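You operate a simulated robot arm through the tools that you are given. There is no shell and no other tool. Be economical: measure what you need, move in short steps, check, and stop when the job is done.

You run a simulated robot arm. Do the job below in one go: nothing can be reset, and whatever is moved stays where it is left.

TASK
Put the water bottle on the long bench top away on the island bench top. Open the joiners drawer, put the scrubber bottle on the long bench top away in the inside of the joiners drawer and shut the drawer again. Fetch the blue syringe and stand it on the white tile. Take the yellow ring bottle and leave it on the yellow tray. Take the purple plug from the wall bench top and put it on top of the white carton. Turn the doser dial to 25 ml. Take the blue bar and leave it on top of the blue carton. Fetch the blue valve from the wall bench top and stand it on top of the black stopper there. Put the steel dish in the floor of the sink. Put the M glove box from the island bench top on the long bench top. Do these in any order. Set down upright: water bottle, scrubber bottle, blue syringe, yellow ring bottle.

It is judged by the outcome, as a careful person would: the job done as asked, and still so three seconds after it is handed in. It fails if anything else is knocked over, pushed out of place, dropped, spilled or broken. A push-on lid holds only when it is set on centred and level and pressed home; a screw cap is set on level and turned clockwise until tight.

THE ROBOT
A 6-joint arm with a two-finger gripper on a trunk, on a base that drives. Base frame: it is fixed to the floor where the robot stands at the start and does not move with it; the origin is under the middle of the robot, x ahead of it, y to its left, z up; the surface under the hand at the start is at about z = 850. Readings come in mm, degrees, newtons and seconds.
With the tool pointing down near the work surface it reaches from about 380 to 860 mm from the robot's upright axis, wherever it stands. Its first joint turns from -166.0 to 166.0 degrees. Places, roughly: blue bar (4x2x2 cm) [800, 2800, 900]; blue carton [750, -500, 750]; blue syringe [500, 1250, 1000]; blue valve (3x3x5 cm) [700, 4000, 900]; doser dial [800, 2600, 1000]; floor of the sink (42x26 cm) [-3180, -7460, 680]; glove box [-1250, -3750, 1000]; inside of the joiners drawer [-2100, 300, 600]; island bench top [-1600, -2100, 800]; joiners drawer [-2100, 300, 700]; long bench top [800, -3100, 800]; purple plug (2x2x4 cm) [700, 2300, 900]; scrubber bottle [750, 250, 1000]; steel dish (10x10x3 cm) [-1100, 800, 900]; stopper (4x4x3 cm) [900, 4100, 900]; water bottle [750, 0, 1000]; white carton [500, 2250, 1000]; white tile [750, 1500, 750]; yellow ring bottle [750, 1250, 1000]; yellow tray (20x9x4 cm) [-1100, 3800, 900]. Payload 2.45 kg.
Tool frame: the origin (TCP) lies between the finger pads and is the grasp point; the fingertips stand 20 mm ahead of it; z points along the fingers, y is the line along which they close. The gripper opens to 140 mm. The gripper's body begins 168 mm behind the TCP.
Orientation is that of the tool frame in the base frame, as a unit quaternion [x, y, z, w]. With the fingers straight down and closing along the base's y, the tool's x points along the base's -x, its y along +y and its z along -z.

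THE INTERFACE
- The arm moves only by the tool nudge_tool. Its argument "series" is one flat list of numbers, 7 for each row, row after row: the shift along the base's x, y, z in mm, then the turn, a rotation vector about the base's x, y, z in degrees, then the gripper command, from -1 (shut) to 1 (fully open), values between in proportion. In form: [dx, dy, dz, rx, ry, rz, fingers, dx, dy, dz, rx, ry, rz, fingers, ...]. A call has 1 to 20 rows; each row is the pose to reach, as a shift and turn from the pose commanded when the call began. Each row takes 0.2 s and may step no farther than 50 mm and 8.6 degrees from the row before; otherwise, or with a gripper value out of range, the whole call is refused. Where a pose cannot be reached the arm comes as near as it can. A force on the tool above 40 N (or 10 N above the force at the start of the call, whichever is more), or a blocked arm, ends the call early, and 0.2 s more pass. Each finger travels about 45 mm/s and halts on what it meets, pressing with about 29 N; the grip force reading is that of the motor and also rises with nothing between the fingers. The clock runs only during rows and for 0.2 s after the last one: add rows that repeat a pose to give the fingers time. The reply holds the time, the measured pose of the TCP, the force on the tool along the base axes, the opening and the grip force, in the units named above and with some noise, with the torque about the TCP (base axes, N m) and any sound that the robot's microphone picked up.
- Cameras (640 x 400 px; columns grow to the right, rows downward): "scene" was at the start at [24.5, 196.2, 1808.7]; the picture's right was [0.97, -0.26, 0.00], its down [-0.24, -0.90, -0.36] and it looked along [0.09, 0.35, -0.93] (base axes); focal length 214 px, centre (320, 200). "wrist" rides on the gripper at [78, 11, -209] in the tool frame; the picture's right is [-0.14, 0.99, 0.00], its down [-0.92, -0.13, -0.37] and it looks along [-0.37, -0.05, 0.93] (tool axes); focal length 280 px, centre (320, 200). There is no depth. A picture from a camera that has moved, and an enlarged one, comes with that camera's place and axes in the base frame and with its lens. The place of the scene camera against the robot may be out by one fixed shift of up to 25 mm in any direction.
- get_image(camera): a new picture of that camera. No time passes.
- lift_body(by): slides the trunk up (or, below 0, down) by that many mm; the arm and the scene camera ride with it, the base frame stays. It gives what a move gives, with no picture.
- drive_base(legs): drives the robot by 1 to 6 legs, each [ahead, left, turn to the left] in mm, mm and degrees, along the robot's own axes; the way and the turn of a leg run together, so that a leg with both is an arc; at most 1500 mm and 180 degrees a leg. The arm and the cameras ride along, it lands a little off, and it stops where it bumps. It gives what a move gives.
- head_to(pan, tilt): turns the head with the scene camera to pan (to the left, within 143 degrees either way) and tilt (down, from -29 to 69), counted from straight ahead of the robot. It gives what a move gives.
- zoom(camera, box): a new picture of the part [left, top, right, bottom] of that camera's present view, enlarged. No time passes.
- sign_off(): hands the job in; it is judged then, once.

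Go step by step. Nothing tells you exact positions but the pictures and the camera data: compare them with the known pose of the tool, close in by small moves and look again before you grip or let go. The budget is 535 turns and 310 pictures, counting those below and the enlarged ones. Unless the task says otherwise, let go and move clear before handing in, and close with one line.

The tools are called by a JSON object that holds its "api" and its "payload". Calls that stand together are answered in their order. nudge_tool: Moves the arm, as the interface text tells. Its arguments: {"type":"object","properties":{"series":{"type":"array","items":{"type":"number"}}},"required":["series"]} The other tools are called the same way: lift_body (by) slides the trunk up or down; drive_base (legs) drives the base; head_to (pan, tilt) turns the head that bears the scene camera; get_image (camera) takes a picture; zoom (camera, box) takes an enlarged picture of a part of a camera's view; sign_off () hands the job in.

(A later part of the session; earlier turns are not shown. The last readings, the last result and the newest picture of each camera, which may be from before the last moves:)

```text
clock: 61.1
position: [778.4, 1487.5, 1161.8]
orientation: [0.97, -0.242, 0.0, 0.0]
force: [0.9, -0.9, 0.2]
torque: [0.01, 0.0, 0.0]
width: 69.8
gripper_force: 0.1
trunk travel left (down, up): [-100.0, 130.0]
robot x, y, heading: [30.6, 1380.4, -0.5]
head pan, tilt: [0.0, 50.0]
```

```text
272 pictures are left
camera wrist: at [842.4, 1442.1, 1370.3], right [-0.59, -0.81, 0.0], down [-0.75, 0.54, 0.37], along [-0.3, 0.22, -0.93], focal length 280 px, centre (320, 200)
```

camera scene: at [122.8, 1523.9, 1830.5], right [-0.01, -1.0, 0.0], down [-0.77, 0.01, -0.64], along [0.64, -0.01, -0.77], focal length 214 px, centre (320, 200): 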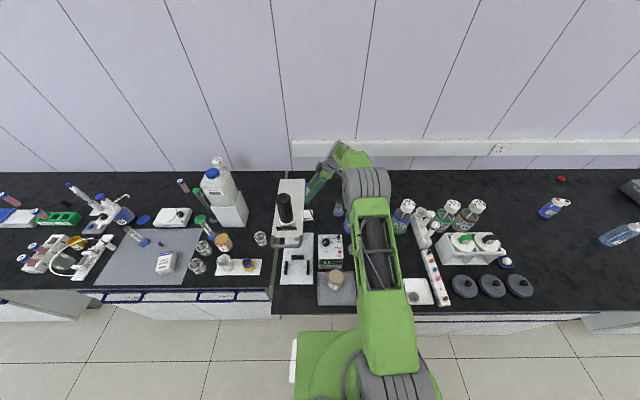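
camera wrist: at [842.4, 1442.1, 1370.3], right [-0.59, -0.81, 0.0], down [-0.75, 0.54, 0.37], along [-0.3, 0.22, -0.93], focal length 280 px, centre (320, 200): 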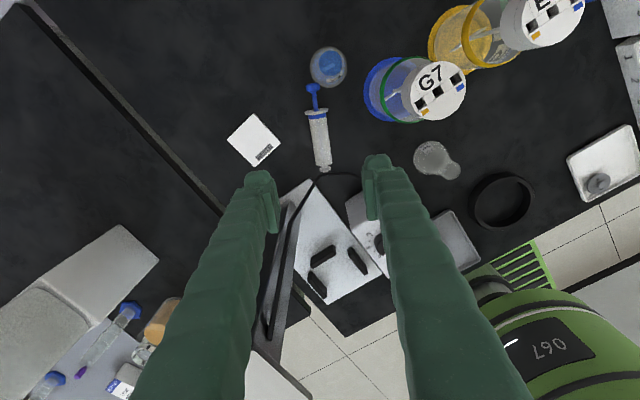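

{"api": "zoom", "payload": {"camera": "wrist", "box": [240, 40, 400, 190]}}

```text
2.67 times, centred on (320, 115) of wrist
camera zoom: at [842.4, 1442.1, 1370.3], right [-0.59, -0.81, 0.0], down [-0.75, 0.54, 0.37], along [-0.3, 0.22, -0.93], focal length 748 px, centre (320, 427)
```

zoom: 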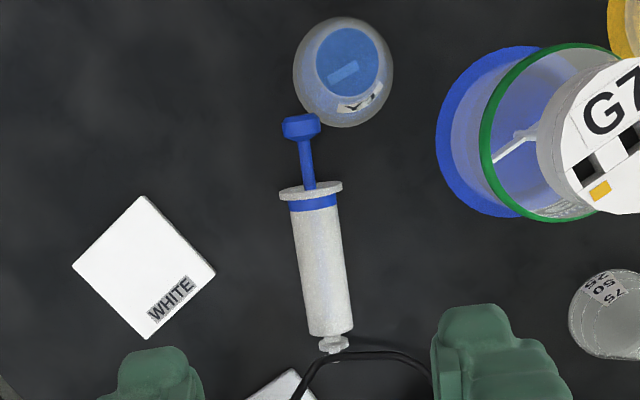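

Now tilt back 20° about the closing axis and move above the grip point.

{"api": "nudge_tool", "payload": {"series": [2, 0, -20, 3.1, 5.9, 0, 0.0, 4, -1, -40, 6.2, 11.8, 0, 0.0, 5, -1, -60, 9.3, 17.7, 0, 0.0, 5, -1, -100, 9.3, 17.7, 0, 0.0]}}

{"api": "get_image", "payload": {"camera": "wrist"}}

{"api": "get_image", "payload": {"camera": "scene"}}

```text
clock: 62.1
position: [783.4, 1487.0, 1060.8]
orientation: [0.955, -0.239, -0.17, -0.041]
force: [-0.1, -0.2, -0.7]
torque: [-0.01, 0.05, 0.0]
width: 70.0
gripper_force: 0.1
trunk travel left (down, up): [-100.0, 130.0]
robot x, y, heading: [37.6, 1384.3, -0.6]
head pan, tilt: [0.0, 50.0]
```

```text
270 pictures are left
camera wrist: at [906.2, 1409.5, 1230.9], right [-0.58, -0.81, 0.05], down [-0.59, 0.46, 0.66], along [-0.56, 0.35, -0.75], focal length 280 px, centre (320, 200)
```

wrist: 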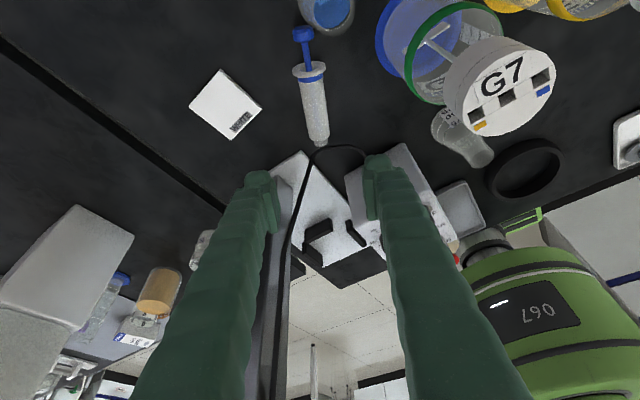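

```text
269 pictures are left
camera scene: at [122.2, 1523.8, 1830.6], right [-0.01, -1.0, 0.0], down [-0.77, 0.01, -0.64], along [0.64, -0.01, -0.77], focal length 214 px, centre (320, 200)
```

scene: 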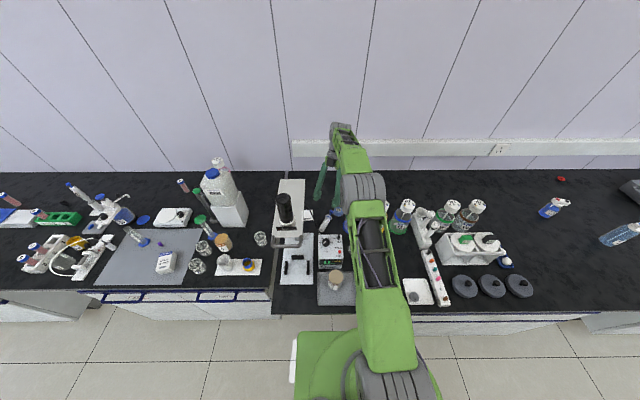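

{"api": "nudge_tool", "payload": {"series": [1, 0, -45, 0, 0, 0, 0.0, 1, 0, -90, 0, 0, 0, 0.0, 1, 0, -130, 0, 0, 0, 0.0, 1, 0, -160, 0, 0, 0, 0.0]}}

{"api": "get_image", "payload": {"camera": "wrist"}}

```text
clock: 63.1
position: [784.4, 1486.7, 901.8]
orientation: [0.955, -0.239, -0.169, -0.04]
force: [-0.8, 0.2, -0.7]
torque: [0.02, 0.03, 0.0]
width: 69.8
gripper_force: 0.0
trunk travel left (down, up): [-100.0, 130.0]
robot x, y, heading: [29.7, 1382.5, -0.5]
head pan, tilt: [0.0, 50.0]
```

```text
268 pictures are left
camera wrist: at [908.1, 1409.4, 1070.2], right [-0.58, -0.81, 0.05], down [-0.59, 0.46, 0.66], along [-0.56, 0.35, -0.75], focal length 280 px, centre (320, 200)
```

wrist: 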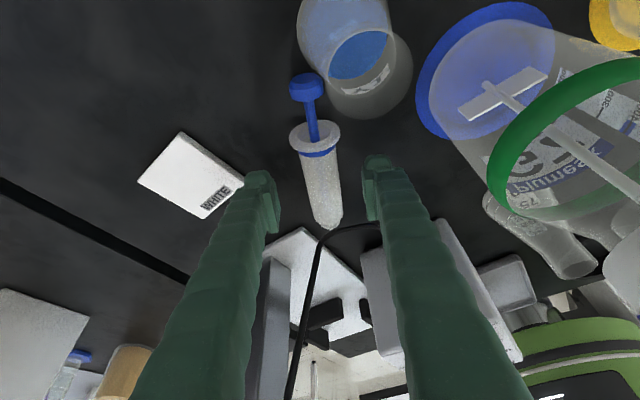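

{"api": "nudge_tool", "payload": {"series": [0, 0, -12, 0, 0, 0, 0.0, 0, 0, -23, 0, 0, 0, 0.0, 0, 0, -23, 0, 0, 0, -1, 0, 0, -23, 0, 0, 0, -1, 0, 0, -23, 0, 0, 0, -1, 0, 0, -23, 0, 0, 0, -1]}}

{"api": "get_image", "payload": {"camera": "wrist"}}

```text
clock: 64.5
position: [783.6, 1487.1, 878.3]
orientation: [0.955, -0.239, -0.169, -0.04]
force: [0.1, 1.0, 0.0]
torque: [0.02, -0.01, -0.03]
width: 29.5
gripper_force: 28.7
trunk travel left (down, up): [-100.0, 130.0]
robot x, y, heading: [35.9, 1381.3, -0.4]
head pan, tilt: [0.0, 50.0]
```

```text
267 pictures are left
camera wrist: at [907.0, 1409.7, 1047.6], right [-0.58, -0.81, 0.05], down [-0.59, 0.46, 0.66], along [-0.56, 0.35, -0.75], focal length 280 px, centre (320, 200)
```

wrist: 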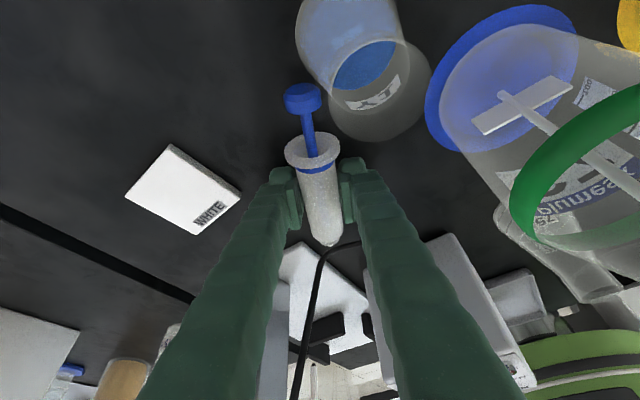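

Before lifting I must get the foot out from under the cable: rotate 20° to vertical tool with a small lift, then shift north-east, then up.

{"api": "nudge_tool", "payload": {"series": [0, 0, 14, 0, 0, 0, -1, 0, 0, 22, -3.1, -5.9, 0, -1, 0, 0, 30, -6.2, -11.8, 0, -1, 0, 0, 37, -9.3, -17.7, 0, -1, 12, 24, 37, -9.3, -17.7, 0, -1, 42, 26, 37, -9.3, -17.7, 0, -1, 74, 26, 37, -9.3, -17.7, 0, -1]}}

{"api": "get_image", "payload": {"camera": "wrist"}}

```text
clock: 66.1
position: [858.0, 1514.3, 915.7]
orientation: [0.97, -0.243, -0.001, 0.001]
force: [-0.2, -0.8, 0.2]
torque: [0.01, 0.0, 0.03]
width: 0.0
gripper_force: 28.8
trunk travel left (down, up): [-100.0, 130.0]
robot x, y, heading: [33.9, 1381.5, -0.5]
head pan, tilt: [0.0, 50.0]
```

```text
266 pictures are left
camera wrist: at [922.8, 1466.9, 1123.7], right [-0.59, -0.81, 0.0], down [-0.75, 0.55, 0.37], along [-0.3, 0.22, -0.93], focal length 280 px, centre (320, 200)
```

wrist: 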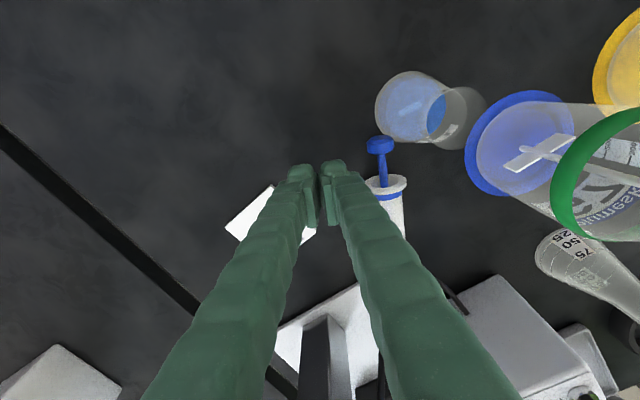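

The syringe slipped out (its foot likely caught the cable) and lies where it was. I'll regrasp with a vertical tool, slide it away from the cable first, then lift.

{"api": "nudge_tool", "payload": {"series": [0, 0, 40, 0, 0, 0, -0.5, 0, 0, 80, 0, 0, 0, 0.0, -40, -14, 90, 0, 0, 0, 0.0, -74, -26, 90, 0, 0, 0, 0.0, -74, -26, 45, 0, 0, 0, 0.0]}}

{"api": "zoom", "payload": {"camera": "wrist", "box": [240, 60, 400, 210]}}

```text
clock: 67.3
position: [783.9, 1487.2, 959.2]
orientation: [0.97, -0.243, -0.001, 0.001]
force: [-0.1, -0.9, -0.5]
torque: [-0.04, 0.03, -0.04]
width: 70.0
gripper_force: 0.0
trunk travel left (down, up): [-100.0, 130.0]
robot x, y, heading: [35.3, 1377.6, -0.4]
head pan, tilt: [0.0, 50.0]
```

```text
2.67 times, centred on (320, 135) of wrist
camera zoom: at [848.6, 1441.3, 1167.5], right [-0.59, -0.81, 0.0], down [-0.75, 0.55, 0.37], along [-0.3, 0.22, -0.93], focal length 748 px, centre (320, 373)
```

zoom: 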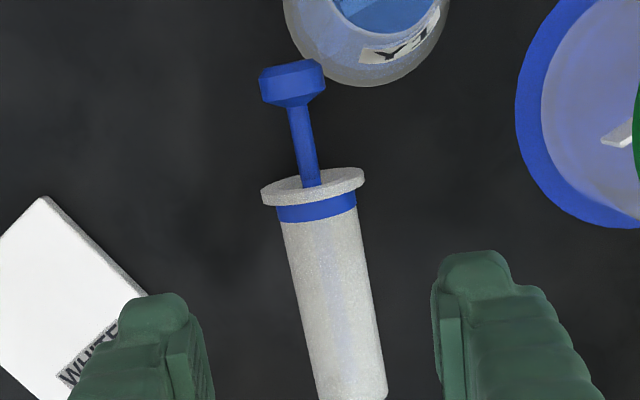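

{"api": "nudge_tool", "payload": {"series": [-1, -2, -45, 0, 0, 0, 0.0, -1, -2, -80, 0, 0, 0, 0.0, -1, -2, -87, 0, 0, 0, 0.0, -1, -2, -87, 0, 0, 0, -1, -1, -2, -87, 0, 0, 0, -1, -1, -2, -87, 0, 0, 0, -1, -1, -2, -87, 0, 0, 0, -1]}}

{"api": "get_image", "payload": {"camera": "wrist"}}

```text
clock: 68.9
position: [783.2, 1484.1, 872.8]
orientation: [0.97, -0.243, -0.001, 0.0]
force: [-0.4, 0.5, -0.2]
torque: [0.01, 0.0, 0.04]
width: 28.1
gripper_force: 28.7
trunk travel left (down, up): [-100.0, 130.0]
robot x, y, heading: [31.2, 1382.3, -0.7]
head pan, tilt: [0.0, 50.0]
```

```text
264 pictures are left
camera wrist: at [847.5, 1439.3, 1082.2], right [-0.59, -0.81, 0.0], down [-0.75, 0.55, 0.37], along [-0.3, 0.22, -0.93], focal length 280 px, centre (320, 200)
```

wrist: 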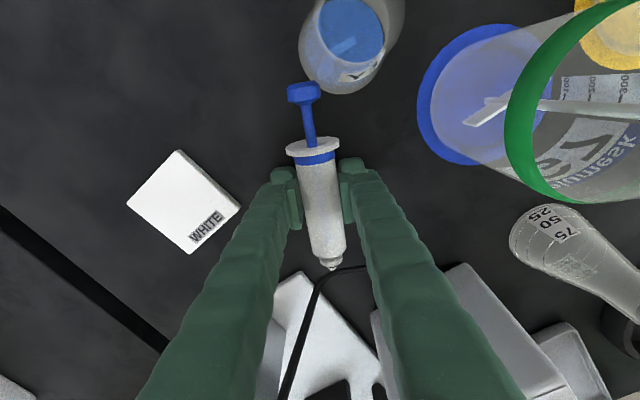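

{"api": "nudge_tool", "payload": {"series": [4, 1, 2, 0, 0, 0, -1, 22, 7, 2, 0, 0, 0, -1, 42, 13, 2, 0, 0, 0, -1, 62, 20, 4, 0, 0, 0, -1, 62, 20, 24, 0, 0, 0, -1]}}

{"api": "get_image", "payload": {"camera": "wrist"}}

```text
clock: 70.1
position: [844.7, 1503.5, 898.8]
orientation: [0.97, -0.243, 0.0, 0.0]
force: [-0.5, 0.4, -1.2]
torque: [0.0, 0.01, 0.01]
width: 28.3
gripper_force: 28.9
trunk travel left (down, up): [-100.0, 130.0]
robot x, y, heading: [35.8, 1381.9, -0.8]
head pan, tilt: [0.0, 50.0]
```

```text
263 pictures are left
camera wrist: at [908.8, 1458.9, 1106.7], right [-0.59, -0.81, 0.0], down [-0.75, 0.55, 0.37], along [-0.3, 0.22, -0.93], focal length 280 px, centre (320, 200)
```

wrist: 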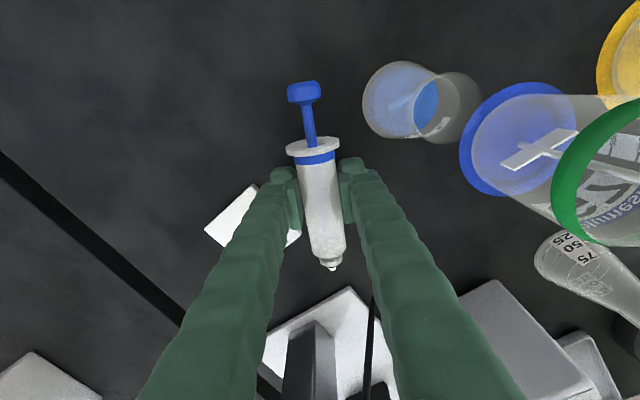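

{"api": "nudge_tool", "payload": {"series": [0, 0, 50, 0, 0, 0, -1, 0, 0, 100, 0, 0, 0, -1, 0, 0, 150, 0, 0, 0, -1, 0, 0, 200, 0, 0, 0, -1, 0, 0, 250, 0, 0, 0, -1, -40, -20, 270, 0, 0, 0, -1, -85, -40, 270, 0, 0, 0, -1, -130, -60, 270, 0, 0, 0, -1, -165, -90, 270, 0, 0, 0, -1]}}

{"api": "nudge_tool", "payload": {"series": [0, -30, 0, 0, 0, 8.4, -1, 0, -60, 0, 0, 0, 16.8, -1, 0, -90, 0, 0, 0, 25.2, -1, 0, -120, 0, 0, 0, 33.6, -1, 0, -150, 0, 0, 0, 42, -1, 0, -150, 0, 0, 0, 50.4, -1, 0, -150, 0, 0, 0, 58.8, -1, 0, -150, 0, 0, 0, 67.2, -1, 0, -150, 0, 0, 0, 75.6, -1, 0, -150, 0, 0, 0, 84, -1, 0, -150, 0, 0, 0, 92.4, -1, 0, -150, 0, 0, 0, 100.8, -1, 0, -150, 0, 0, 0, 109.2, -1, 0, -150, 0, 0, 0, 117.6, -1]}}

{"api": "get_image", "payload": {"camera": "wrist"}}

```text
clock: 72.1
position: [677.0, 1413.5, 1167.2]
orientation: [0.97, -0.243, 0.001, 0.0]
force: [-0.8, 0.3, -0.1]
torque: [0.03, 0.01, 0.01]
width: 28.3
gripper_force: 28.5
trunk travel left (down, up): [-100.0, 130.0]
robot x, y, heading: [34.3, 1382.2, -0.5]
head pan, tilt: [0.0, 50.0]
```

```text
clock: 75.1
position: [659.5, 1271.8, 1134.3]
orientation: [0.71, 0.694, 0.115, -0.027]
force: [-2.6, -3.4, -1.1]
torque: [0.46, -0.43, 0.0]
width: 28.7
gripper_force: 28.8
out of reach, approached as far as the arm can: row 3, 4, 5, 6, 7, 8, 9, 10, 11, 12, 13, 14
trunk travel left (down, up): [-100.0, 130.0]
robot x, y, heading: [29.6, 1383.0, -0.4]
head pan, tilt: [0.0, 50.0]
```

```text
262 pictures are left
camera wrist: at [644.4, 1307.2, 1354.2], right [0.98, -0.17, 0.09], down [-0.18, -0.97, 0.16], along [0.06, -0.17, -0.98], focal length 280 px, centre (320, 200)
```

wrist: 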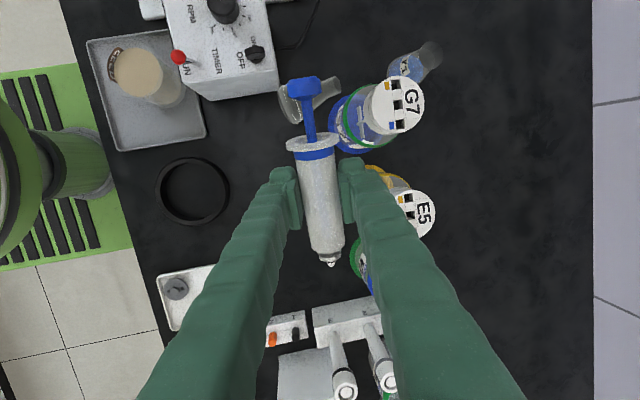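

The wrist reaches its yaw limit. I'll back off the yaw to about 80° and raise.

{"api": "nudge_tool", "payload": {"series": [0, 0, 20, 0, 0, -8, -1, 0, 0, 40, 0, 0, -16, -1, 0, 0, 40, 0, 0, -24, -1, 0, 0, 40, 0, 0, -32, -1, 0, 0, 40, 0, 0, -40, -1]}}

{"api": "get_image", "payload": {"camera": "wrist"}}

```text
clock: 76.3
position: [649.8, 1263.0, 1158.9]
orientation: [0.9, 0.415, 0.135, -0.002]
force: [-0.5, -1.3, -0.8]
torque: [-0.01, 0.0, -0.01]
width: 28.7
gripper_force: 29.0
out of reach, approached as far as the arm can: row 2, 3, 4, 5
trunk travel left (down, up): [-100.0, 130.0]
robot x, y, heading: [33.7, 1382.0, -0.6]
head pan, tilt: [0.0, 50.0]
```

```text
261 pictures are left
camera wrist: at [656.7, 1291.0, 1380.2], right [0.66, -0.75, 0.08], down [-0.75, -0.65, 0.12], along [-0.04, -0.13, -0.99], focal length 280 px, centre (320, 200)
```

wrist: 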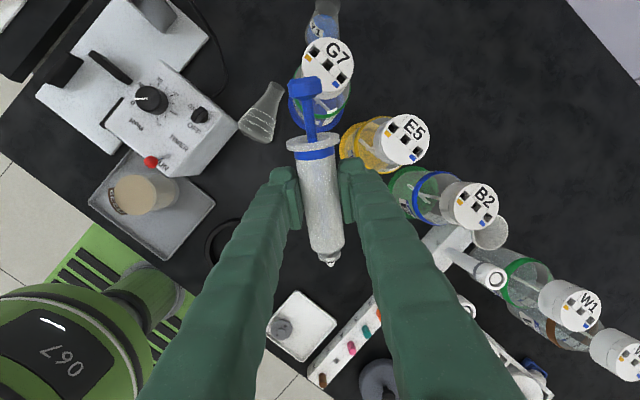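

{"api": "nudge_tool", "payload": {"series": [0, 0, 0, -3.3, 7, 0, -1, 0, 0, 0, -6.7, 14, 0, -1]}}

```text
clock: 76.9
position: [650.0, 1263.3, 1159.8]
orientation: [0.899, 0.416, 0.134, -0.002]
force: [0.1, 0.2, -0.6]
torque: [0.02, 0.02, 0.01]
width: 28.7
gripper_force: 28.8
out of reach, approached as far as the arm can: row 1, 2
trunk travel left (down, up): [-100.0, 130.0]
robot x, y, heading: [33.7, 1382.4, -0.4]
head pan, tilt: [0.0, 50.0]
```

{"api": "nudge_tool", "payload": {"series": [0, 0, 0, 0, 0, -8, -1, 0, 0, 0, 0, 0, -16, -1, 0, 0, 0, 0, 0, -24, -1, 0, 0, 0, 0, 0, -32, -1, 0, 0, 0, 0, 0, -40, -1]}}

{"api": "get_image", "payload": {"camera": "scene"}}

```text
clock: 78.1
position: [631.0, 1240.9, 1131.1]
orientation: [0.982, 0.09, 0.165, 0.002]
force: [-0.1, 0.6, -0.2]
torque: [-0.02, 0.0, 0.0]
width: 28.7
gripper_force: 29.2
out of reach, approached as far as the arm can: row 1, 2, 3, 4, 5
trunk travel left (down, up): [-100.0, 130.0]
robot x, y, heading: [34.2, 1382.3, -0.5]
head pan, tilt: [0.0, 50.0]
```

```text
260 pictures are left
camera scene: at [121.9, 1523.7, 1830.6], right [-0.01, -1.0, 0.0], down [-0.77, 0.01, -0.64], along [0.64, -0.01, -0.77], focal length 214 px, centre (320, 200)
```

scene: 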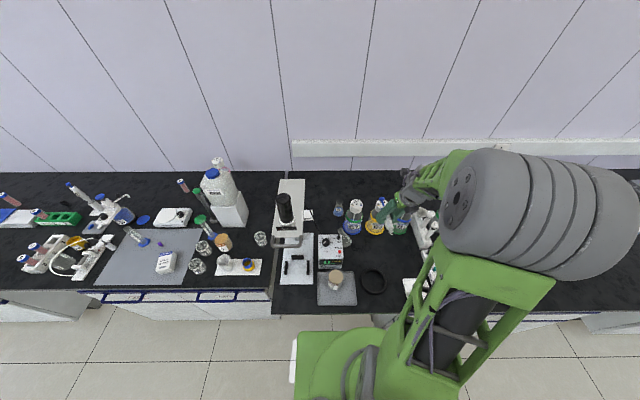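

The wrist cannot turn that way past ~180°. I'll unwind: yaw back first, then untilt, then rotate the other way.

{"api": "nudge_tool", "payload": {"series": [0, 0, 15, 0, 0, -8, -1, 0, 0, 30, 0, 0, -16, -1, 0, 0, 45, 0, 0, -24, -1, 0, 0, 60, 0, 0, -32, -1, 0, 0, 60, 0, 0, -40, -1, 0, 0, 60, 0, 0, -48, -1]}}

```text
clock: 79.5
position: [591.3, 1189.0, 1136.5]
orientation: [0.942, -0.273, 0.195, -0.02]
force: [0.5, -0.4, -0.3]
torque: [0.0, -0.02, -0.03]
width: 28.5
gripper_force: 29.4
out of reach, approached as far as the arm can: row 1, 2, 3, 4, 5, 6
trunk travel left (down, up): [-100.0, 130.0]
robot x, y, heading: [32.5, 1382.9, -0.3]
head pan, tilt: [0.0, 50.0]
```

{"api": "nudge_tool", "payload": {"series": [14, 38, 5, 0.7, 3.7, 0, -1, 28, 75, 10, 1.4, 7.4, 0, -1, 43, 112, 15, 2, 11.1, 0, -1, 57, 150, 20, 2.7, 14.8, 0, -1, 72, 187, 25, 3.4, 18.5, 0, -1, 86, 224, 31, 4.1, 22.2, 0, -1, 86, 224, 31, 4.1, 22.2, 0, -1]}}

{"api": "get_image", "payload": {"camera": "scene"}}

```text
clock: 81.1
position: [657.0, 1411.5, 1132.6]
orientation: [0.955, -0.277, 0.004, -0.109]
force: [0.3, 0.2, -0.2]
torque: [0.02, 0.03, 0.0]
width: 28.4
gripper_force: 29.1
out of reach, approached as far as the arm can: row 1, 2, 3, 4, 5, 6, 7
trunk travel left (down, up): [-100.0, 130.0]
robot x, y, heading: [36.1, 1382.8, -0.6]
head pan, tilt: [0.0, 50.0]
```

```text
259 pictures are left
camera scene: at [121.6, 1523.2, 1830.7], right [-0.01, -1.0, 0.0], down [-0.77, 0.01, -0.64], along [0.64, -0.01, -0.77], focal length 214 px, centre (320, 200)
```

scene: 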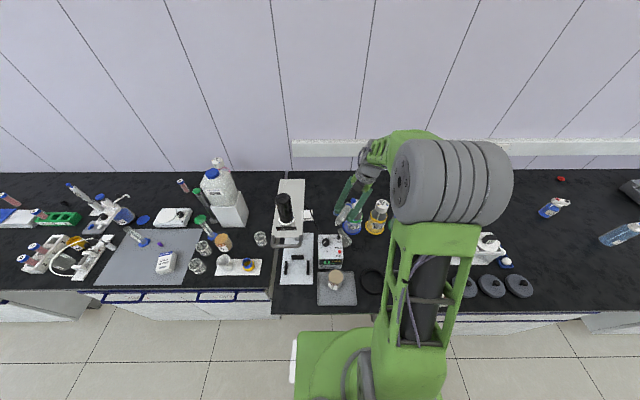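

{"api": "nudge_tool", "payload": {"series": [0, 0, 5, 0, 0, -8, -1, 0, 0, 10, 0, 0, -16, -1, 0, 0, 15, 0, 0, -24, -1, 0, 0, 20, 0, 0, -32, -1, 0, 0, 30, 0, 0, -40, -1, 0, 0, 40, 0, 0, -48, -1, 0, 0, 40, 0, 0, -56, -1, 0, 0, 40, 0, 0, -64, -1]}}

{"api": "get_image", "payload": {"camera": "wrist"}}

```text
clock: 82.9
position: [646.0, 1390.4, 1145.0]
orientation: [-0.663, 0.734, -0.035, 0.143]
force: [0.0, -0.9, -0.3]
torque: [0.01, 0.0, 0.02]
width: 28.7
gripper_force: 29.3
out of reach, approached as far as the arm can: row 3, 4, 5, 6, 7, 8
trunk travel left (down, up): [-100.0, 130.0]
robot x, y, heading: [36.0, 1381.4, -0.7]
head pan, tilt: [0.0, 50.0]
```

```text
258 pictures are left
camera wrist: at [577.0, 1286.7, 1328.6], right [-0.94, 0.25, -0.21], down [0.1, 0.84, 0.53], along [0.32, 0.48, -0.82], focal length 280 px, centre (320, 200)
```

wrist: 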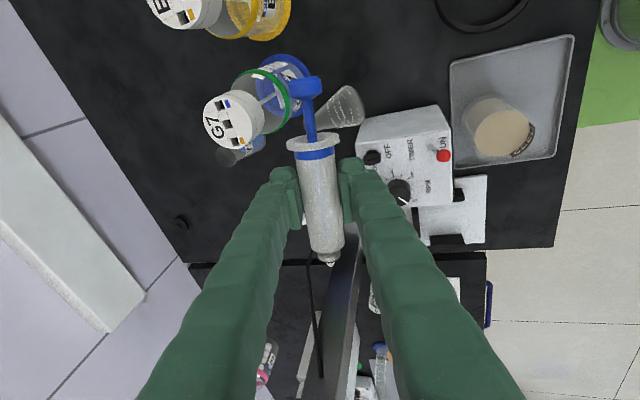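

{"api": "nudge_tool", "payload": {"series": [0, -5, 0, -2.7, 5, 0, -1, 0, -10, 0, -5.4, 10, 0, -1, 0, -10, 0, -8, 14.9, 0, -1, 0, -10, 0, -8, 14.9, 0, -1, 0, -10, 0, -8, 14.9, 0, -1]}}

```text
clock: 84.1
position: [643.5, 1384.4, 1137.2]
orientation: [-0.666, 0.734, -0.022, 0.132]
force: [-0.9, 0.5, -0.5]
torque: [0.02, -0.02, -0.01]
width: 28.7
gripper_force: 29.5
out of reach, approached as far as the arm can: row 1, 2, 3, 4, 5
trunk travel left (down, up): [-100.0, 130.0]
robot x, y, heading: [30.4, 1383.3, -0.4]
head pan, tilt: [0.0, 50.0]
```

{"api": "nudge_tool", "payload": {"series": [35, 25, 5, -2, 3, 0, -1, 70, 50, 10, -4, 6, 0, -1, 105, 75, 15, -6, 9, 0, -1, 133, 103, 25, -8, 12, 0, -1, 133, 103, 25, -8, 14.9, 0, -1, 133, 103, 25, -8, 14.9, 0, -1]}}

{"api": "get_image", "payload": {"camera": "scene"}}

```text
clock: 85.5
position: [750.1, 1489.6, 1136.0]
orientation: [-0.664, 0.737, 0.089, 0.085]
force: [0.0, 0.3, -1.4]
torque: [0.02, 0.05, 0.02]
width: 28.4
gripper_force: 28.7
out of reach, approached as far as the arm can: row 1, 2, 3, 4, 5, 6
trunk travel left (down, up): [-100.0, 130.0]
robot x, y, heading: [33.6, 1378.3, -0.3]
head pan, tilt: [0.0, 50.0]
```

```text
257 pictures are left
camera scene: at [121.7, 1523.6, 1830.7], right [-0.01, -1.0, 0.0], down [-0.77, 0.01, -0.64], along [0.64, -0.01, -0.77], focal length 214 px, centre (320, 200)
```

scene: 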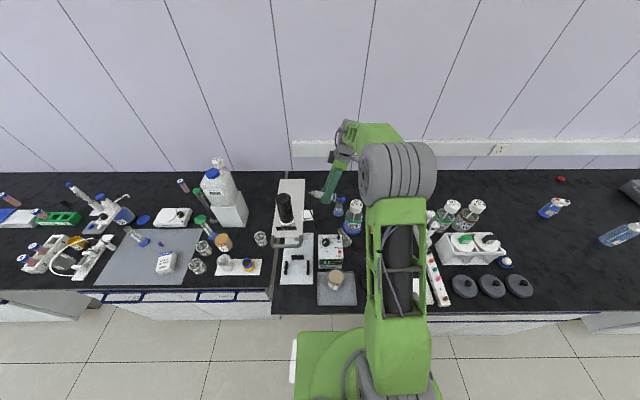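

I think the commanded pose kept accumulating beyond reach (about (896,1580,1363), tilted). I'll command back by that surplus.

{"api": "nudge_tool", "payload": {"series": [-27, -21, -24, -2.4, -2.9, 0, -1, -54, -42, -48, -4.8, -5.8, 0, -1, -81, -63, -72, -7.2, -8.7, 0, -1, -108, -84, -96, -9.6, -11.6, 0, -1, -135, -105, -120, -12, -14.5, 0, -1, -163, -125, -146, -14.4, -17.6, 0, -1, -191, -146, -171, -16.7, -20.6, 0, -1, -219, -167, -196, -19, -23.4, 0, -1, -219, -167, -196, -19, -23.4, 0, -1]}}

{"api": "get_image", "payload": {"camera": "wrist"}}

```text
clock: 87.5
position: [532.0, 1341.3, 950.1]
orientation: [-0.671, 0.712, -0.176, 0.105]
force: [-0.6, 0.3, -1.1]
torque: [0.01, 0.03, -0.02]
width: 26.6
gripper_force: 28.9
out of reach, approached as far as the arm can: row 1, 2, 3, 4, 7, 8, 9
trunk travel left (down, up): [-100.0, 130.0]
robot x, y, heading: [34.0, 1385.6, -0.6]
head pan, tilt: [0.0, 50.0]
```

```text
256 pictures are left
camera wrist: at [434.9, 1287.7, 1143.7], right [-0.9, 0.17, -0.4], down [0.04, 0.95, 0.31], along [0.44, 0.26, -0.86], focal length 280 px, centre (320, 200)
```

wrist: 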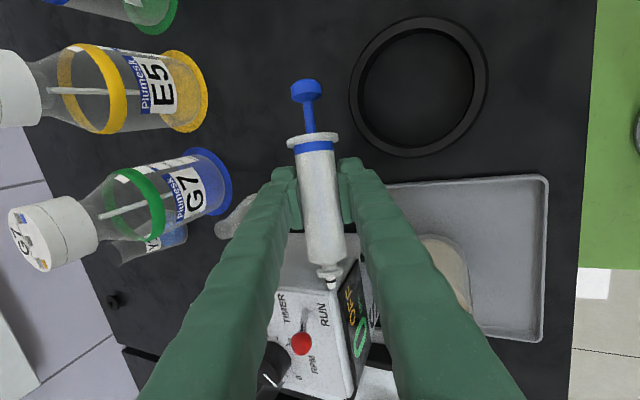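

The syringe is near the stirrer box; lift up first and untilt.

{"api": "nudge_tool", "payload": {"series": [0, -10, 40, 0, 0, 0, -1, 0, -20, 85, 0, 0, 0, -1, 0, -20, 130, 0, 0, 0, -1]}}

{"api": "get_image", "payload": {"camera": "wrist"}}

```text
clock: 88.3
position: [536.4, 1317.9, 1064.9]
orientation: [0.692, -0.69, 0.177, -0.117]
force: [0.0, 0.1, -1.7]
torque: [0.12, 0.0, -0.08]
width: 26.2
gripper_force: 28.4
out of reach, approached as far as the arm can: row 1, 3
trunk travel left (down, up): [-100.0, 130.0]
robot x, y, heading: [34.0, 1385.3, -0.6]
head pan, tilt: [0.0, 50.0]
```

```text
255 pictures are left
camera wrist: at [440.6, 1258.5, 1257.0], right [-0.9, 0.12, -0.41], down [-0.02, 0.95, 0.31], along [0.43, 0.29, -0.86], focal length 280 px, centre (320, 200)
```

wrist: 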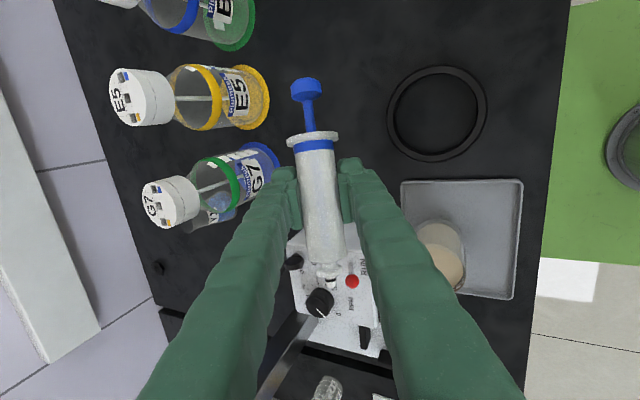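

The grip is getting marginal, so I'll lay the syringe down in the free area at about (620,1150).

{"api": "nudge_tool", "payload": {"series": [14, -28, 0, 0.8, 4, 0, -1, 28, -56, 0, 1.6, 8, 0, -1, 42, -84, 0, 2.4, 12, 0, -1, 56, -112, 0, 3.2, 16, 0, -1, 70, -140, 0, 4, 20, 0, -1, 84, -168, 0, 4.8, 24, 0, -1]}}

{"api": "get_image", "payload": {"camera": "wrist"}}

```text
clock: 89.7
position: [617.6, 1152.3, 1080.0]
orientation: [-0.688, 0.726, 0.005, 0.0]
force: [0.6, 0.4, -0.7]
torque: [0.07, -0.01, -0.03]
width: 26.3
gripper_force: 28.8
out of reach, approached as far as the arm can: row 1, 2
trunk travel left (down, up): [-100.0, 130.0]
robot x, y, heading: [36.9, 1382.7, -0.5]
head pan, tilt: [0.0, 50.0]
```

```text
254 pictures are left
camera wrist: at [604.7, 1073.0, 1288.7], right [-0.98, 0.19, 0.01], down [0.18, 0.91, 0.37], along [0.06, 0.37, -0.93], focal length 280 px, centre (320, 200)
```

wrist: 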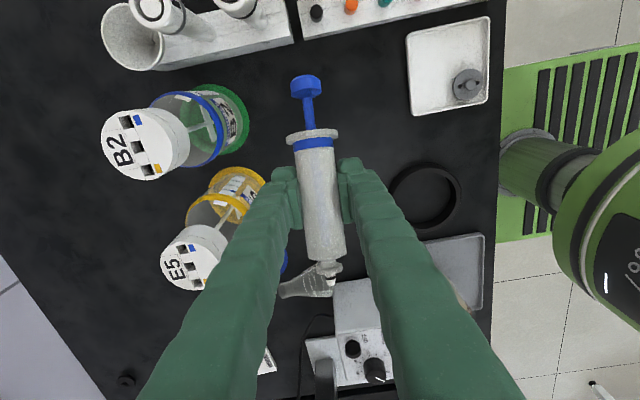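

{"api": "nudge_tool", "payload": {"series": [0, 0, -50, 0, 0, 0, -1, 0, 0, -100, 0, 0, 0, -1, 0, 0, -150, 0, 0, 0, -1, 0, 0, -185, 0, 0, 0, -1]}}

{"api": "nudge_tool", "payload": {"series": [0, 0, -4, 0, 0, 0, -1, 0, 0, -8, 0, 0, 0, -1, 0, 0, -12, 0, 0, 0, -1, 0, 0, -15, 0, 0, 0, -1, 0, 0, -18, 0, 0, 0, -1]}}

{"api": "get_image", "payload": {"camera": "wrist"}}

```text
clock: 90.7
position: [616.7, 1152.0, 897.8]
orientation: [-0.688, 0.725, 0.004, 0.001]
force: [0.1, -1.1, -0.8]
torque: [0.08, 0.01, -0.02]
width: 26.3
gripper_force: 29.0
trunk travel left (down, up): [-100.0, 130.0]
robot x, y, heading: [30.6, 1384.5, -0.7]
head pan, tilt: [0.0, 50.0]
```

```text
clock: 91.9
position: [617.0, 1151.9, 878.4]
orientation: [-0.688, 0.726, 0.005, 0.0]
force: [1.0, -0.7, 4.8]
torque: [-0.48, -0.01, 0.13]
width: 25.8
gripper_force: 29.6
trunk travel left (down, up): [-100.0, 130.0]
robot x, y, heading: [31.8, 1381.2, -0.5]
head pan, tilt: [0.0, 50.0]
```

```text
253 pictures are left
camera wrist: at [603.6, 1073.8, 1087.3], right [-0.98, 0.19, 0.01], down [0.18, 0.91, 0.37], along [0.07, 0.37, -0.93], focal length 280 px, centre (320, 200)
```

wrist: 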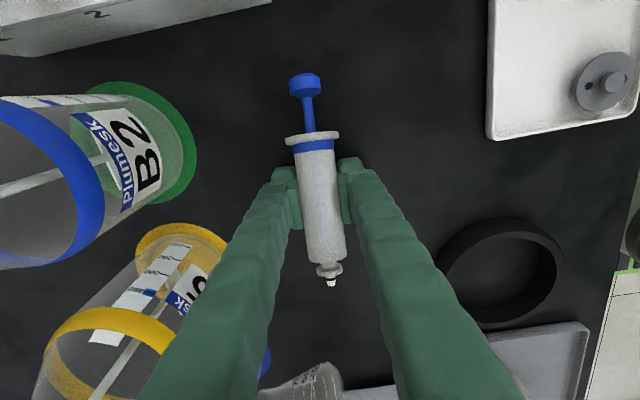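

Contact. Open gently, rise, and look.

{"api": "nudge_tool", "payload": {"series": [0, 0, 0, 0, 0, 0, -0.4, 0, 0, 0, 0, 0, 0, -0.1, 0, 0, 0, 0, 0, 0, -0.1, 0, 0, 40, 0, 0, 0, -0.1, 0, 0, 80, 0, 0, 0, -0.1]}}

{"api": "get_image", "payload": {"camera": "wrist"}}

```text
clock: 93.1
position: [615.4, 1153.2, 960.6]
orientation: [-0.688, 0.726, 0.004, 0.0]
force: [0.6, 0.5, 0.1]
torque: [-0.02, -0.06, -0.02]
width: 63.0
gripper_force: 0.1
trunk travel left (down, up): [-100.0, 130.0]
robot x, y, heading: [36.1, 1383.2, -0.5]
head pan, tilt: [0.0, 50.0]
```

```text
252 pictures are left
camera wrist: at [602.1, 1074.4, 1167.9], right [-0.98, 0.19, 0.01], down [0.18, 0.91, 0.37], along [0.06, 0.37, -0.93], focal length 280 px, centre (320, 200)
```

wrist: 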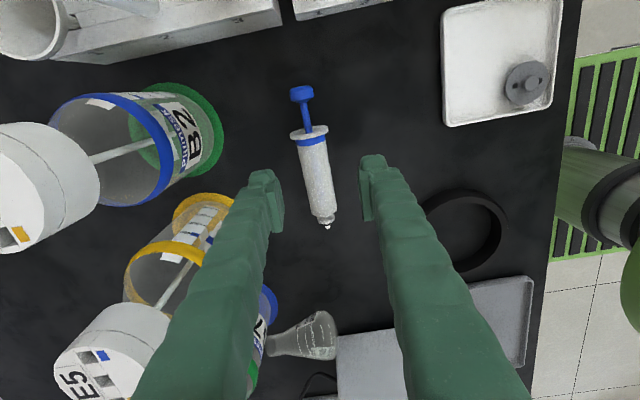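

{"api": "zoom", "payload": {"camera": "wrist", "box": [270, 70, 370, 245]}}

```text
2.29 times, centred on (320, 158) of wrist
camera zoom: at [602.1, 1074.4, 1167.9], right [-0.98, 0.19, 0.01], down [0.18, 0.91, 0.37], along [0.06, 0.37, -0.93], focal length 641 px, centre (320, 297)
```

zoom: 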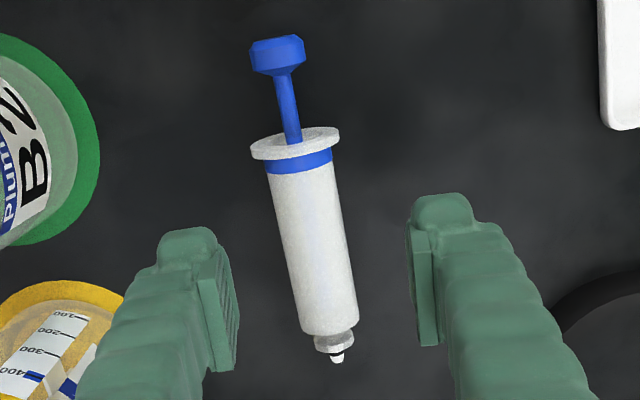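

{"api": "nudge_tool", "payload": {"series": [1, 0, 0, 8.3, 0, 0, -0.1, 3, 1, 0, 16.6, 0, 0, -0.1, 3, 2, 0, 25, 0, 0, -0.1, 3, 2, -40, 25, 0, 0, -0.1, 3, 2, -70, 25, 0, 0, -0.1, 3, 2, -82, 25, 0, 0, -0.1]}}

{"api": "get_image", "payload": {"camera": "wrist"}}

```text
clock: 94.5
position: [621.2, 1155.6, 876.3]
orientation: [-0.671, 0.708, 0.162, 0.149]
force: [0.6, 0.2, -0.1]
torque: [0.03, 0.06, 0.0]
width: 63.0
gripper_force: 0.1
trunk travel left (down, up): [-100.0, 130.0]
robot x, y, heading: [32.9, 1380.8, -0.5]
head pan, tilt: [0.0, 50.0]
```

```text
250 pictures are left
camera wrist: at [606.4, 996.0, 1031.5], right [-0.98, 0.17, 0.09], down [0.18, 0.67, 0.72], along [0.06, 0.73, -0.68], focal length 280 px, centre (320, 200)
```

wrist: 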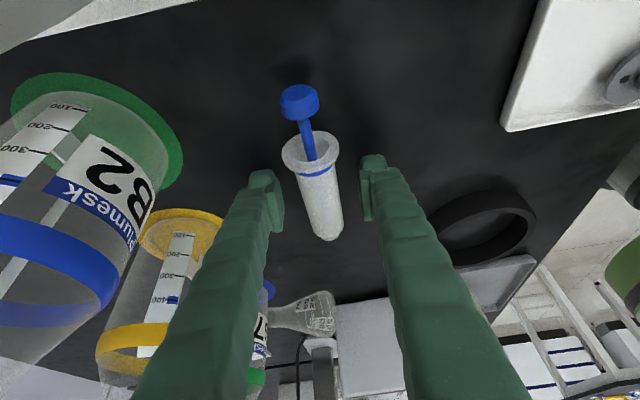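

{"api": "nudge_tool", "payload": {"series": [0, 0, 0, 0, 0, 0, -1, 0, 0, 0, 0, 0, 0, -1, 0, 0, 0, 0, 0, 0, -1, 0, 0, 0, 0, 0, 0, -1, 0, 0, 30, 0, 0, 0, -1, 0, 0, 60, 0, 0, 0, -1, 0, 0, 100, 0, 0, 0, -1]}}

{"api": "nudge_tool", "payload": {"series": [0, 0, 0, -8.4, 0.4, 0, -1, 0, 0, 0, -16.8, 0.8, 0, -1, 0, 0, 0, -25.2, 1.2, 0, -1, 0, 0, 0, -33.5, 1.6, 0, -1, 0, 0, 0, -41.9, 2, 0, -1]}}

{"api": "get_image", "payload": {"camera": "wrist"}}

```text
clock: 96.1
position: [619.9, 1153.8, 978.0]
orientation: [-0.672, 0.708, 0.162, 0.148]
force: [-0.8, -0.3, -0.6]
torque: [0.0, -0.03, 0.0]
width: 29.3
gripper_force: 28.9
trunk travel left (down, up): [-100.0, 130.0]
robot x, y, heading: [32.7, 1383.4, -0.3]
head pan, tilt: [0.0, 50.0]
```

```text
clock: 97.3
position: [620.9, 1155.7, 975.3]
orientation: [-0.678, 0.721, -0.092, -0.114]
force: [-0.5, 0.5, -0.6]
torque: [-0.01, 0.02, 0.01]
width: 28.8
gripper_force: 29.3
trunk travel left (down, up): [-100.0, 130.0]
robot x, y, heading: [33.6, 1382.2, -0.6]
head pan, tilt: [0.0, 50.0]
```

```text
249 pictures are left
camera wrist: at [614.3, 1141.7, 1199.0], right [-0.98, 0.19, -0.02], down [0.19, 0.98, 0.09], along [0.03, 0.08, -1.0], focal length 280 px, centre (320, 200)
```

wrist: 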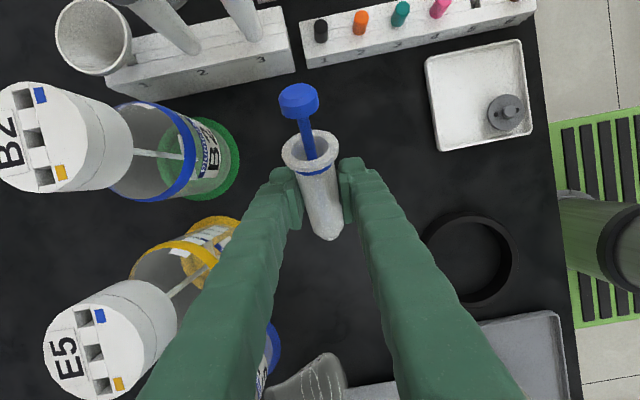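

{"api": "nudge_tool", "payload": {"series": [-10, 0, 0, 0, 0, 0, -1, -20, -5, 0, -8.4, 0.4, 0, -1, -30, -10, 0, -16.8, 0.8, 0, -1, -40, -15, 0, -25.2, 1.2, 0, -1, -40, -20, 0, -33.5, 1.6, 0, -1, -40, -20, 0, -41.9, 2, 0, -1]}}

{"api": "get_image", "payload": {"camera": "wrist"}}

{"api": "get_image", "payload": {"camera": "scene"}}

```text
clock: 98.7
position: [580.0, 1134.7, 977.5]
orientation: [-0.594, 0.638, -0.332, -0.36]
force: [0.2, 0.7, -1.3]
torque: [0.01, 0.02, -0.04]
width: 28.9
gripper_force: 29.0
trunk travel left (down, up): [-100.0, 130.0]
robot x, y, heading: [35.3, 1381.1, -0.5]
head pan, tilt: [0.0, 50.0]
```

```text
248 pictures are left
camera wrist: at [581.5, 1273.6, 1151.5], right [-0.98, 0.15, -0.11], down [0.18, 0.78, -0.6], along [0.0, -0.61, -0.79], focal length 280 px, centre (320, 200)
```

wrist: 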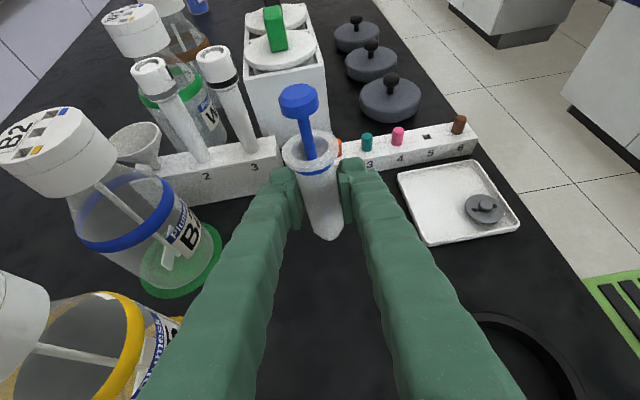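

```text
247 pictures are left
camera scene: at [122.6, 1524.1, 1830.5], right [-0.01, -1.0, 0.0], down [-0.77, 0.01, -0.64], along [0.64, -0.01, -0.77], focal length 214 px, centre (320, 200)
```

scene: 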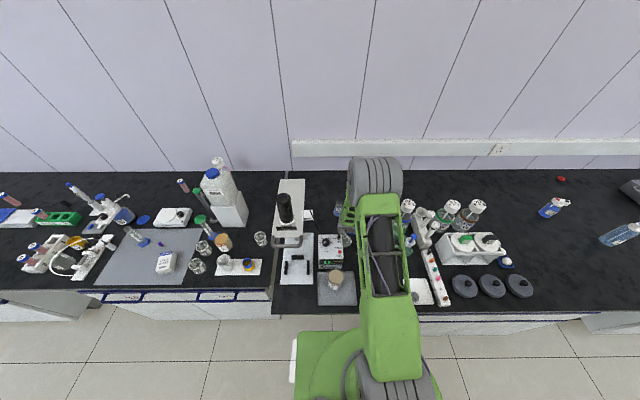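

The syringe is now upright within ~1.5°. Lower it onto the bench here carefully.

{"api": "nudge_tool", "payload": {"series": [0, 0, -20, 0, 0, 0, -1, 0, 0, -38, 0, 0, 0, -1, 0, 0, -41, 0, 0, 0, -1, 0, 0, -44, 0, 0, 0, -1]}}

{"api": "zoom", "payload": {"camera": "wrist", "box": [260, 160, 380, 260]}}

```text
clock: 99.7
position: [581.3, 1134.2, 932.4]
orientation: [-0.593, 0.639, -0.332, -0.36]
force: [0.0, 0.4, -0.6]
torque: [0.05, 0.02, 0.0]
width: 28.8
gripper_force: 29.3
trunk travel left (down, up): [-100.0, 130.0]
robot x, y, heading: [35.7, 1383.5, -0.4]
head pan, tilt: [0.0, 50.0]
```

```text
4.00 times, centred on (320, 210) of wrist
camera zoom: at [581.1, 1273.2, 1107.7], right [-0.98, 0.15, -0.11], down [0.18, 0.78, -0.59], along [0.0, -0.6, -0.8], focal length 1122 px, centre (320, 160)
```

zoom: 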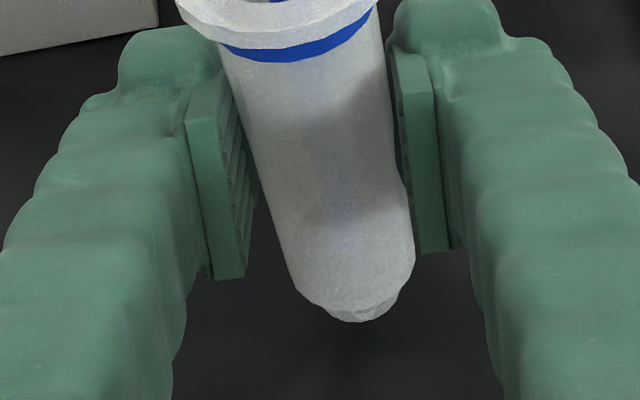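

{"api": "nudge_tool", "payload": {"series": [0, 0, -2, 0, 0, 0, -1, 0, 0, -4, 0, 0, 0, -1, 0, 0, -4, 0, 0, 0, -1]}}

{"api": "nudge_tool", "payload": {"series": [0, 0, -1.5, 0, 0, 0, -1, 0, 0, -3, 0, 0, 0, -1, 0, 0, -3, 0, 0, 0, -1]}}

```text
clock: 100.5
position: [580.2, 1135.0, 929.6]
orientation: [-0.593, 0.639, -0.331, -0.361]
force: [0.9, -1.5, -0.2]
torque: [-0.01, -0.04, 0.01]
width: 28.9
gripper_force: 29.8
trunk travel left (down, up): [-100.0, 130.0]
robot x, y, heading: [34.3, 1380.9, -0.5]
head pan, tilt: [0.0, 50.0]
```

```text
clock: 101.3
position: [579.2, 1134.6, 928.5]
orientation: [-0.593, 0.639, -0.332, -0.36]
force: [0.6, 1.2, 18.6]
torque: [-0.09, 0.04, -0.03]
width: 28.7
gripper_force: 28.8
trunk travel left (down, up): [-100.0, 130.0]
robot x, y, heading: [31.6, 1382.0, -0.8]
head pan, tilt: [0.0, 50.0]
```

{"api": "nudge_tool", "payload": {"series": [0, 0, 1.8, 0, 0, 0, -1, 0, 0, 1.8, 0, 0, 0, -1]}}

{"api": "nudge_tool", "payload": {"series": [0, 0, 0, 0, 0, 0, -0.5, 0, 0, 0, 0, 0, 0, -0.5]}}

{"api": "get_image", "payload": {"camera": "wrist"}}

```text
clock: 101.9
position: [579.7, 1134.3, 927.6]
orientation: [-0.593, 0.639, -0.331, -0.36]
force: [2.3, -3.6, 12.1]
torque: [-0.37, -0.08, -0.01]
width: 28.9
gripper_force: 29.4
trunk travel left (down, up): [-100.0, 130.0]
robot x, y, heading: [30.6, 1380.8, -0.6]
head pan, tilt: [0.0, 50.0]
```

```text
clock: 102.5
position: [580.6, 1135.3, 926.8]
orientation: [-0.594, 0.639, -0.33, -0.36]
force: [0.2, -0.2, 0.7]
torque: [-0.02, 0.0, 0.04]
width: 35.1
gripper_force: 0.0
trunk travel left (down, up): [-100.0, 130.0]
robot x, y, heading: [35.5, 1381.5, -0.8]
head pan, tilt: [0.0, 50.0]
```

```text
245 pictures are left
camera wrist: at [580.9, 1273.5, 1102.3], right [-0.98, 0.15, -0.11], down [0.18, 0.78, -0.59], along [0.0, -0.6, -0.8], focal length 280 px, centre (320, 200)
```

wrist: 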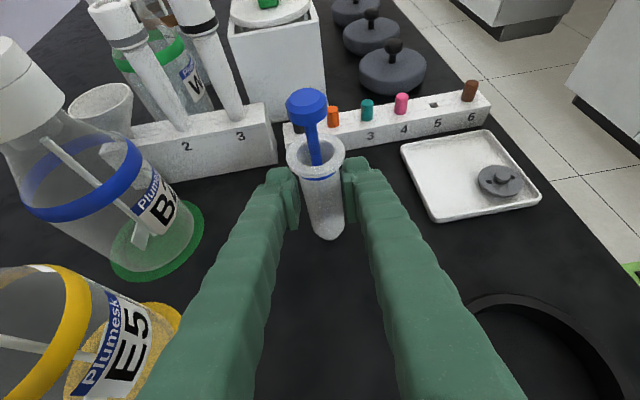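

{"api": "nudge_tool", "payload": {"series": [0, 0, 0, 0, 0, 0, -0.1, 0, 0, 0, 0, 0, 0, 0.05, 0, 0, 0, 0, 0, 0, 0.05]}}

{"api": "get_image", "payload": {"camera": "wrist"}}

```text
clock: 103.3
position: [580.4, 1136.6, 927.3]
orientation: [-0.594, 0.638, -0.331, -0.361]
force: [0.3, 1.0, -0.6]
torque: [0.01, -0.03, 0.04]
width: 73.7
gripper_force: 0.1
trunk travel left (down, up): [-100.0, 130.0]
robot x, y, heading: [31.8, 1383.0, -0.3]
head pan, tilt: [0.0, 50.0]
```

```text
244 pictures are left
camera wrist: at [580.9, 1273.4, 1102.6], right [-0.98, 0.15, -0.11], down [0.18, 0.78, -0.59], along [0.0, -0.6, -0.8], focal length 280 px, centre (320, 200)
```

wrist: 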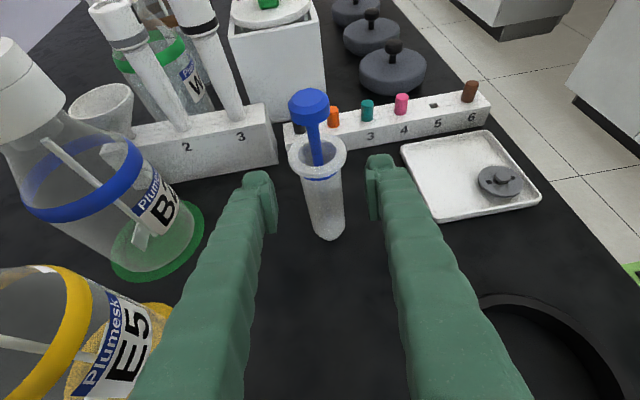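

Standing upright by itself. Retreat along the tool axis, then raise.

{"api": "nudge_tool", "payload": {"series": [3, 38, 23, 0, 0, 0, 0.05, 6, 77, 46, 0, 0, 0, 0.05, 9, 110, 67, 0, 0, 0, 0.05, 9, 110, 115, 0, 0, 0, 0.05, 9, 110, 160, 0, 0, 0, 0.05, 9, 110, 200, 0, 0, 0, 0.05]}}

{"api": "get_image", "payload": {"camera": "wrist"}}

```text
clock: 104.7
position: [588.2, 1243.6, 1126.6]
orientation: [-0.593, 0.64, -0.33, -0.361]
force: [-0.1, 0.4, -0.5]
torque: [-0.03, -0.04, 0.04]
width: 73.5
gripper_force: 0.2
trunk travel left (down, up): [-100.0, 130.0]
robot x, y, heading: [31.8, 1384.6, -0.5]
head pan, tilt: [0.0, 50.0]
```

```text
243 pictures are left
camera wrist: at [588.3, 1383.1, 1302.0], right [-0.98, 0.15, -0.11], down [0.18, 0.78, -0.59], along [0.0, -0.6, -0.8], focal length 280 px, centre (320, 200)
```

wrist: 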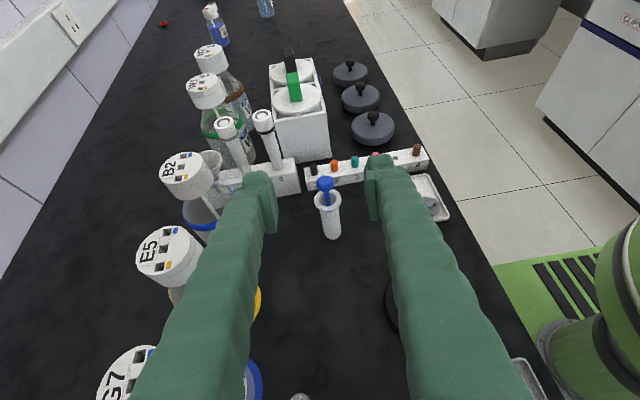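

{"api": "nudge_tool", "payload": {"series": [-1, -10, 0, 8.06, -0.39, 0, 0.05, -2, -30, 0, 16.1, -0.78, 0, 0.05, -3, -50, 0, 24.2, -1.16, 0, 0.05, -4, -70, 0, 32.2, -1.55, 0, 0.05, -5, -90, 0, 40.3, -1.94, 0, 0.05, -6, -115, 0, 48.3, -2.32, 0, 0.05, -7, -140, 0, 56.4, -2.71, 0, 0.05, -8, -165, 0, 64.4, -3.1, 0, 0.05, -9, -190, 0, 72.5, -3.5, 0, 0.05, -9, -210, -5, 80.5, -3.9, 0, 0.05, -9, -221, -12, 88.6, -4.3, 0, 0.05]}}

{"api": "get_image", "payload": {"camera": "wrist"}}

```text
clock: 107.1
position: [579.1, 1022.0, 1115.7]
orientation: [-0.664, 0.7, 0.19, 0.18]
force: [0.3, -0.7, -0.5]
torque: [0.06, 0.01, -0.01]
width: 73.6
gripper_force: 0.1
trunk travel left (down, up): [-100.0, 130.0]
robot x, y, heading: [33.2, 1382.3, -0.7]
head pan, tilt: [0.0, 50.0]
```

```text
242 pictures are left
camera wrist: at [565.7, 850.2, 1255.9], right [-0.98, 0.16, 0.1], down [0.18, 0.6, 0.78], along [0.07, 0.78, -0.62], focal length 280 px, centre (320, 200)
```

wrist: 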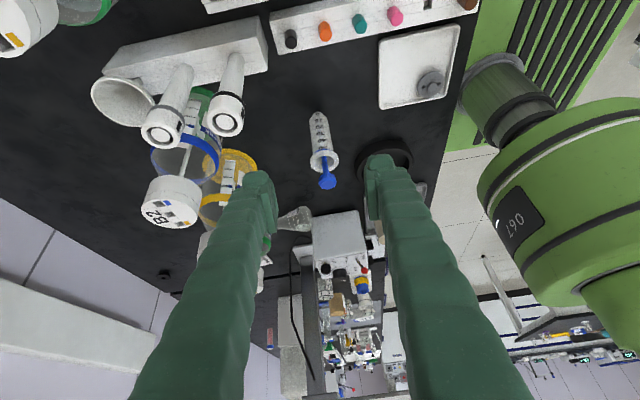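

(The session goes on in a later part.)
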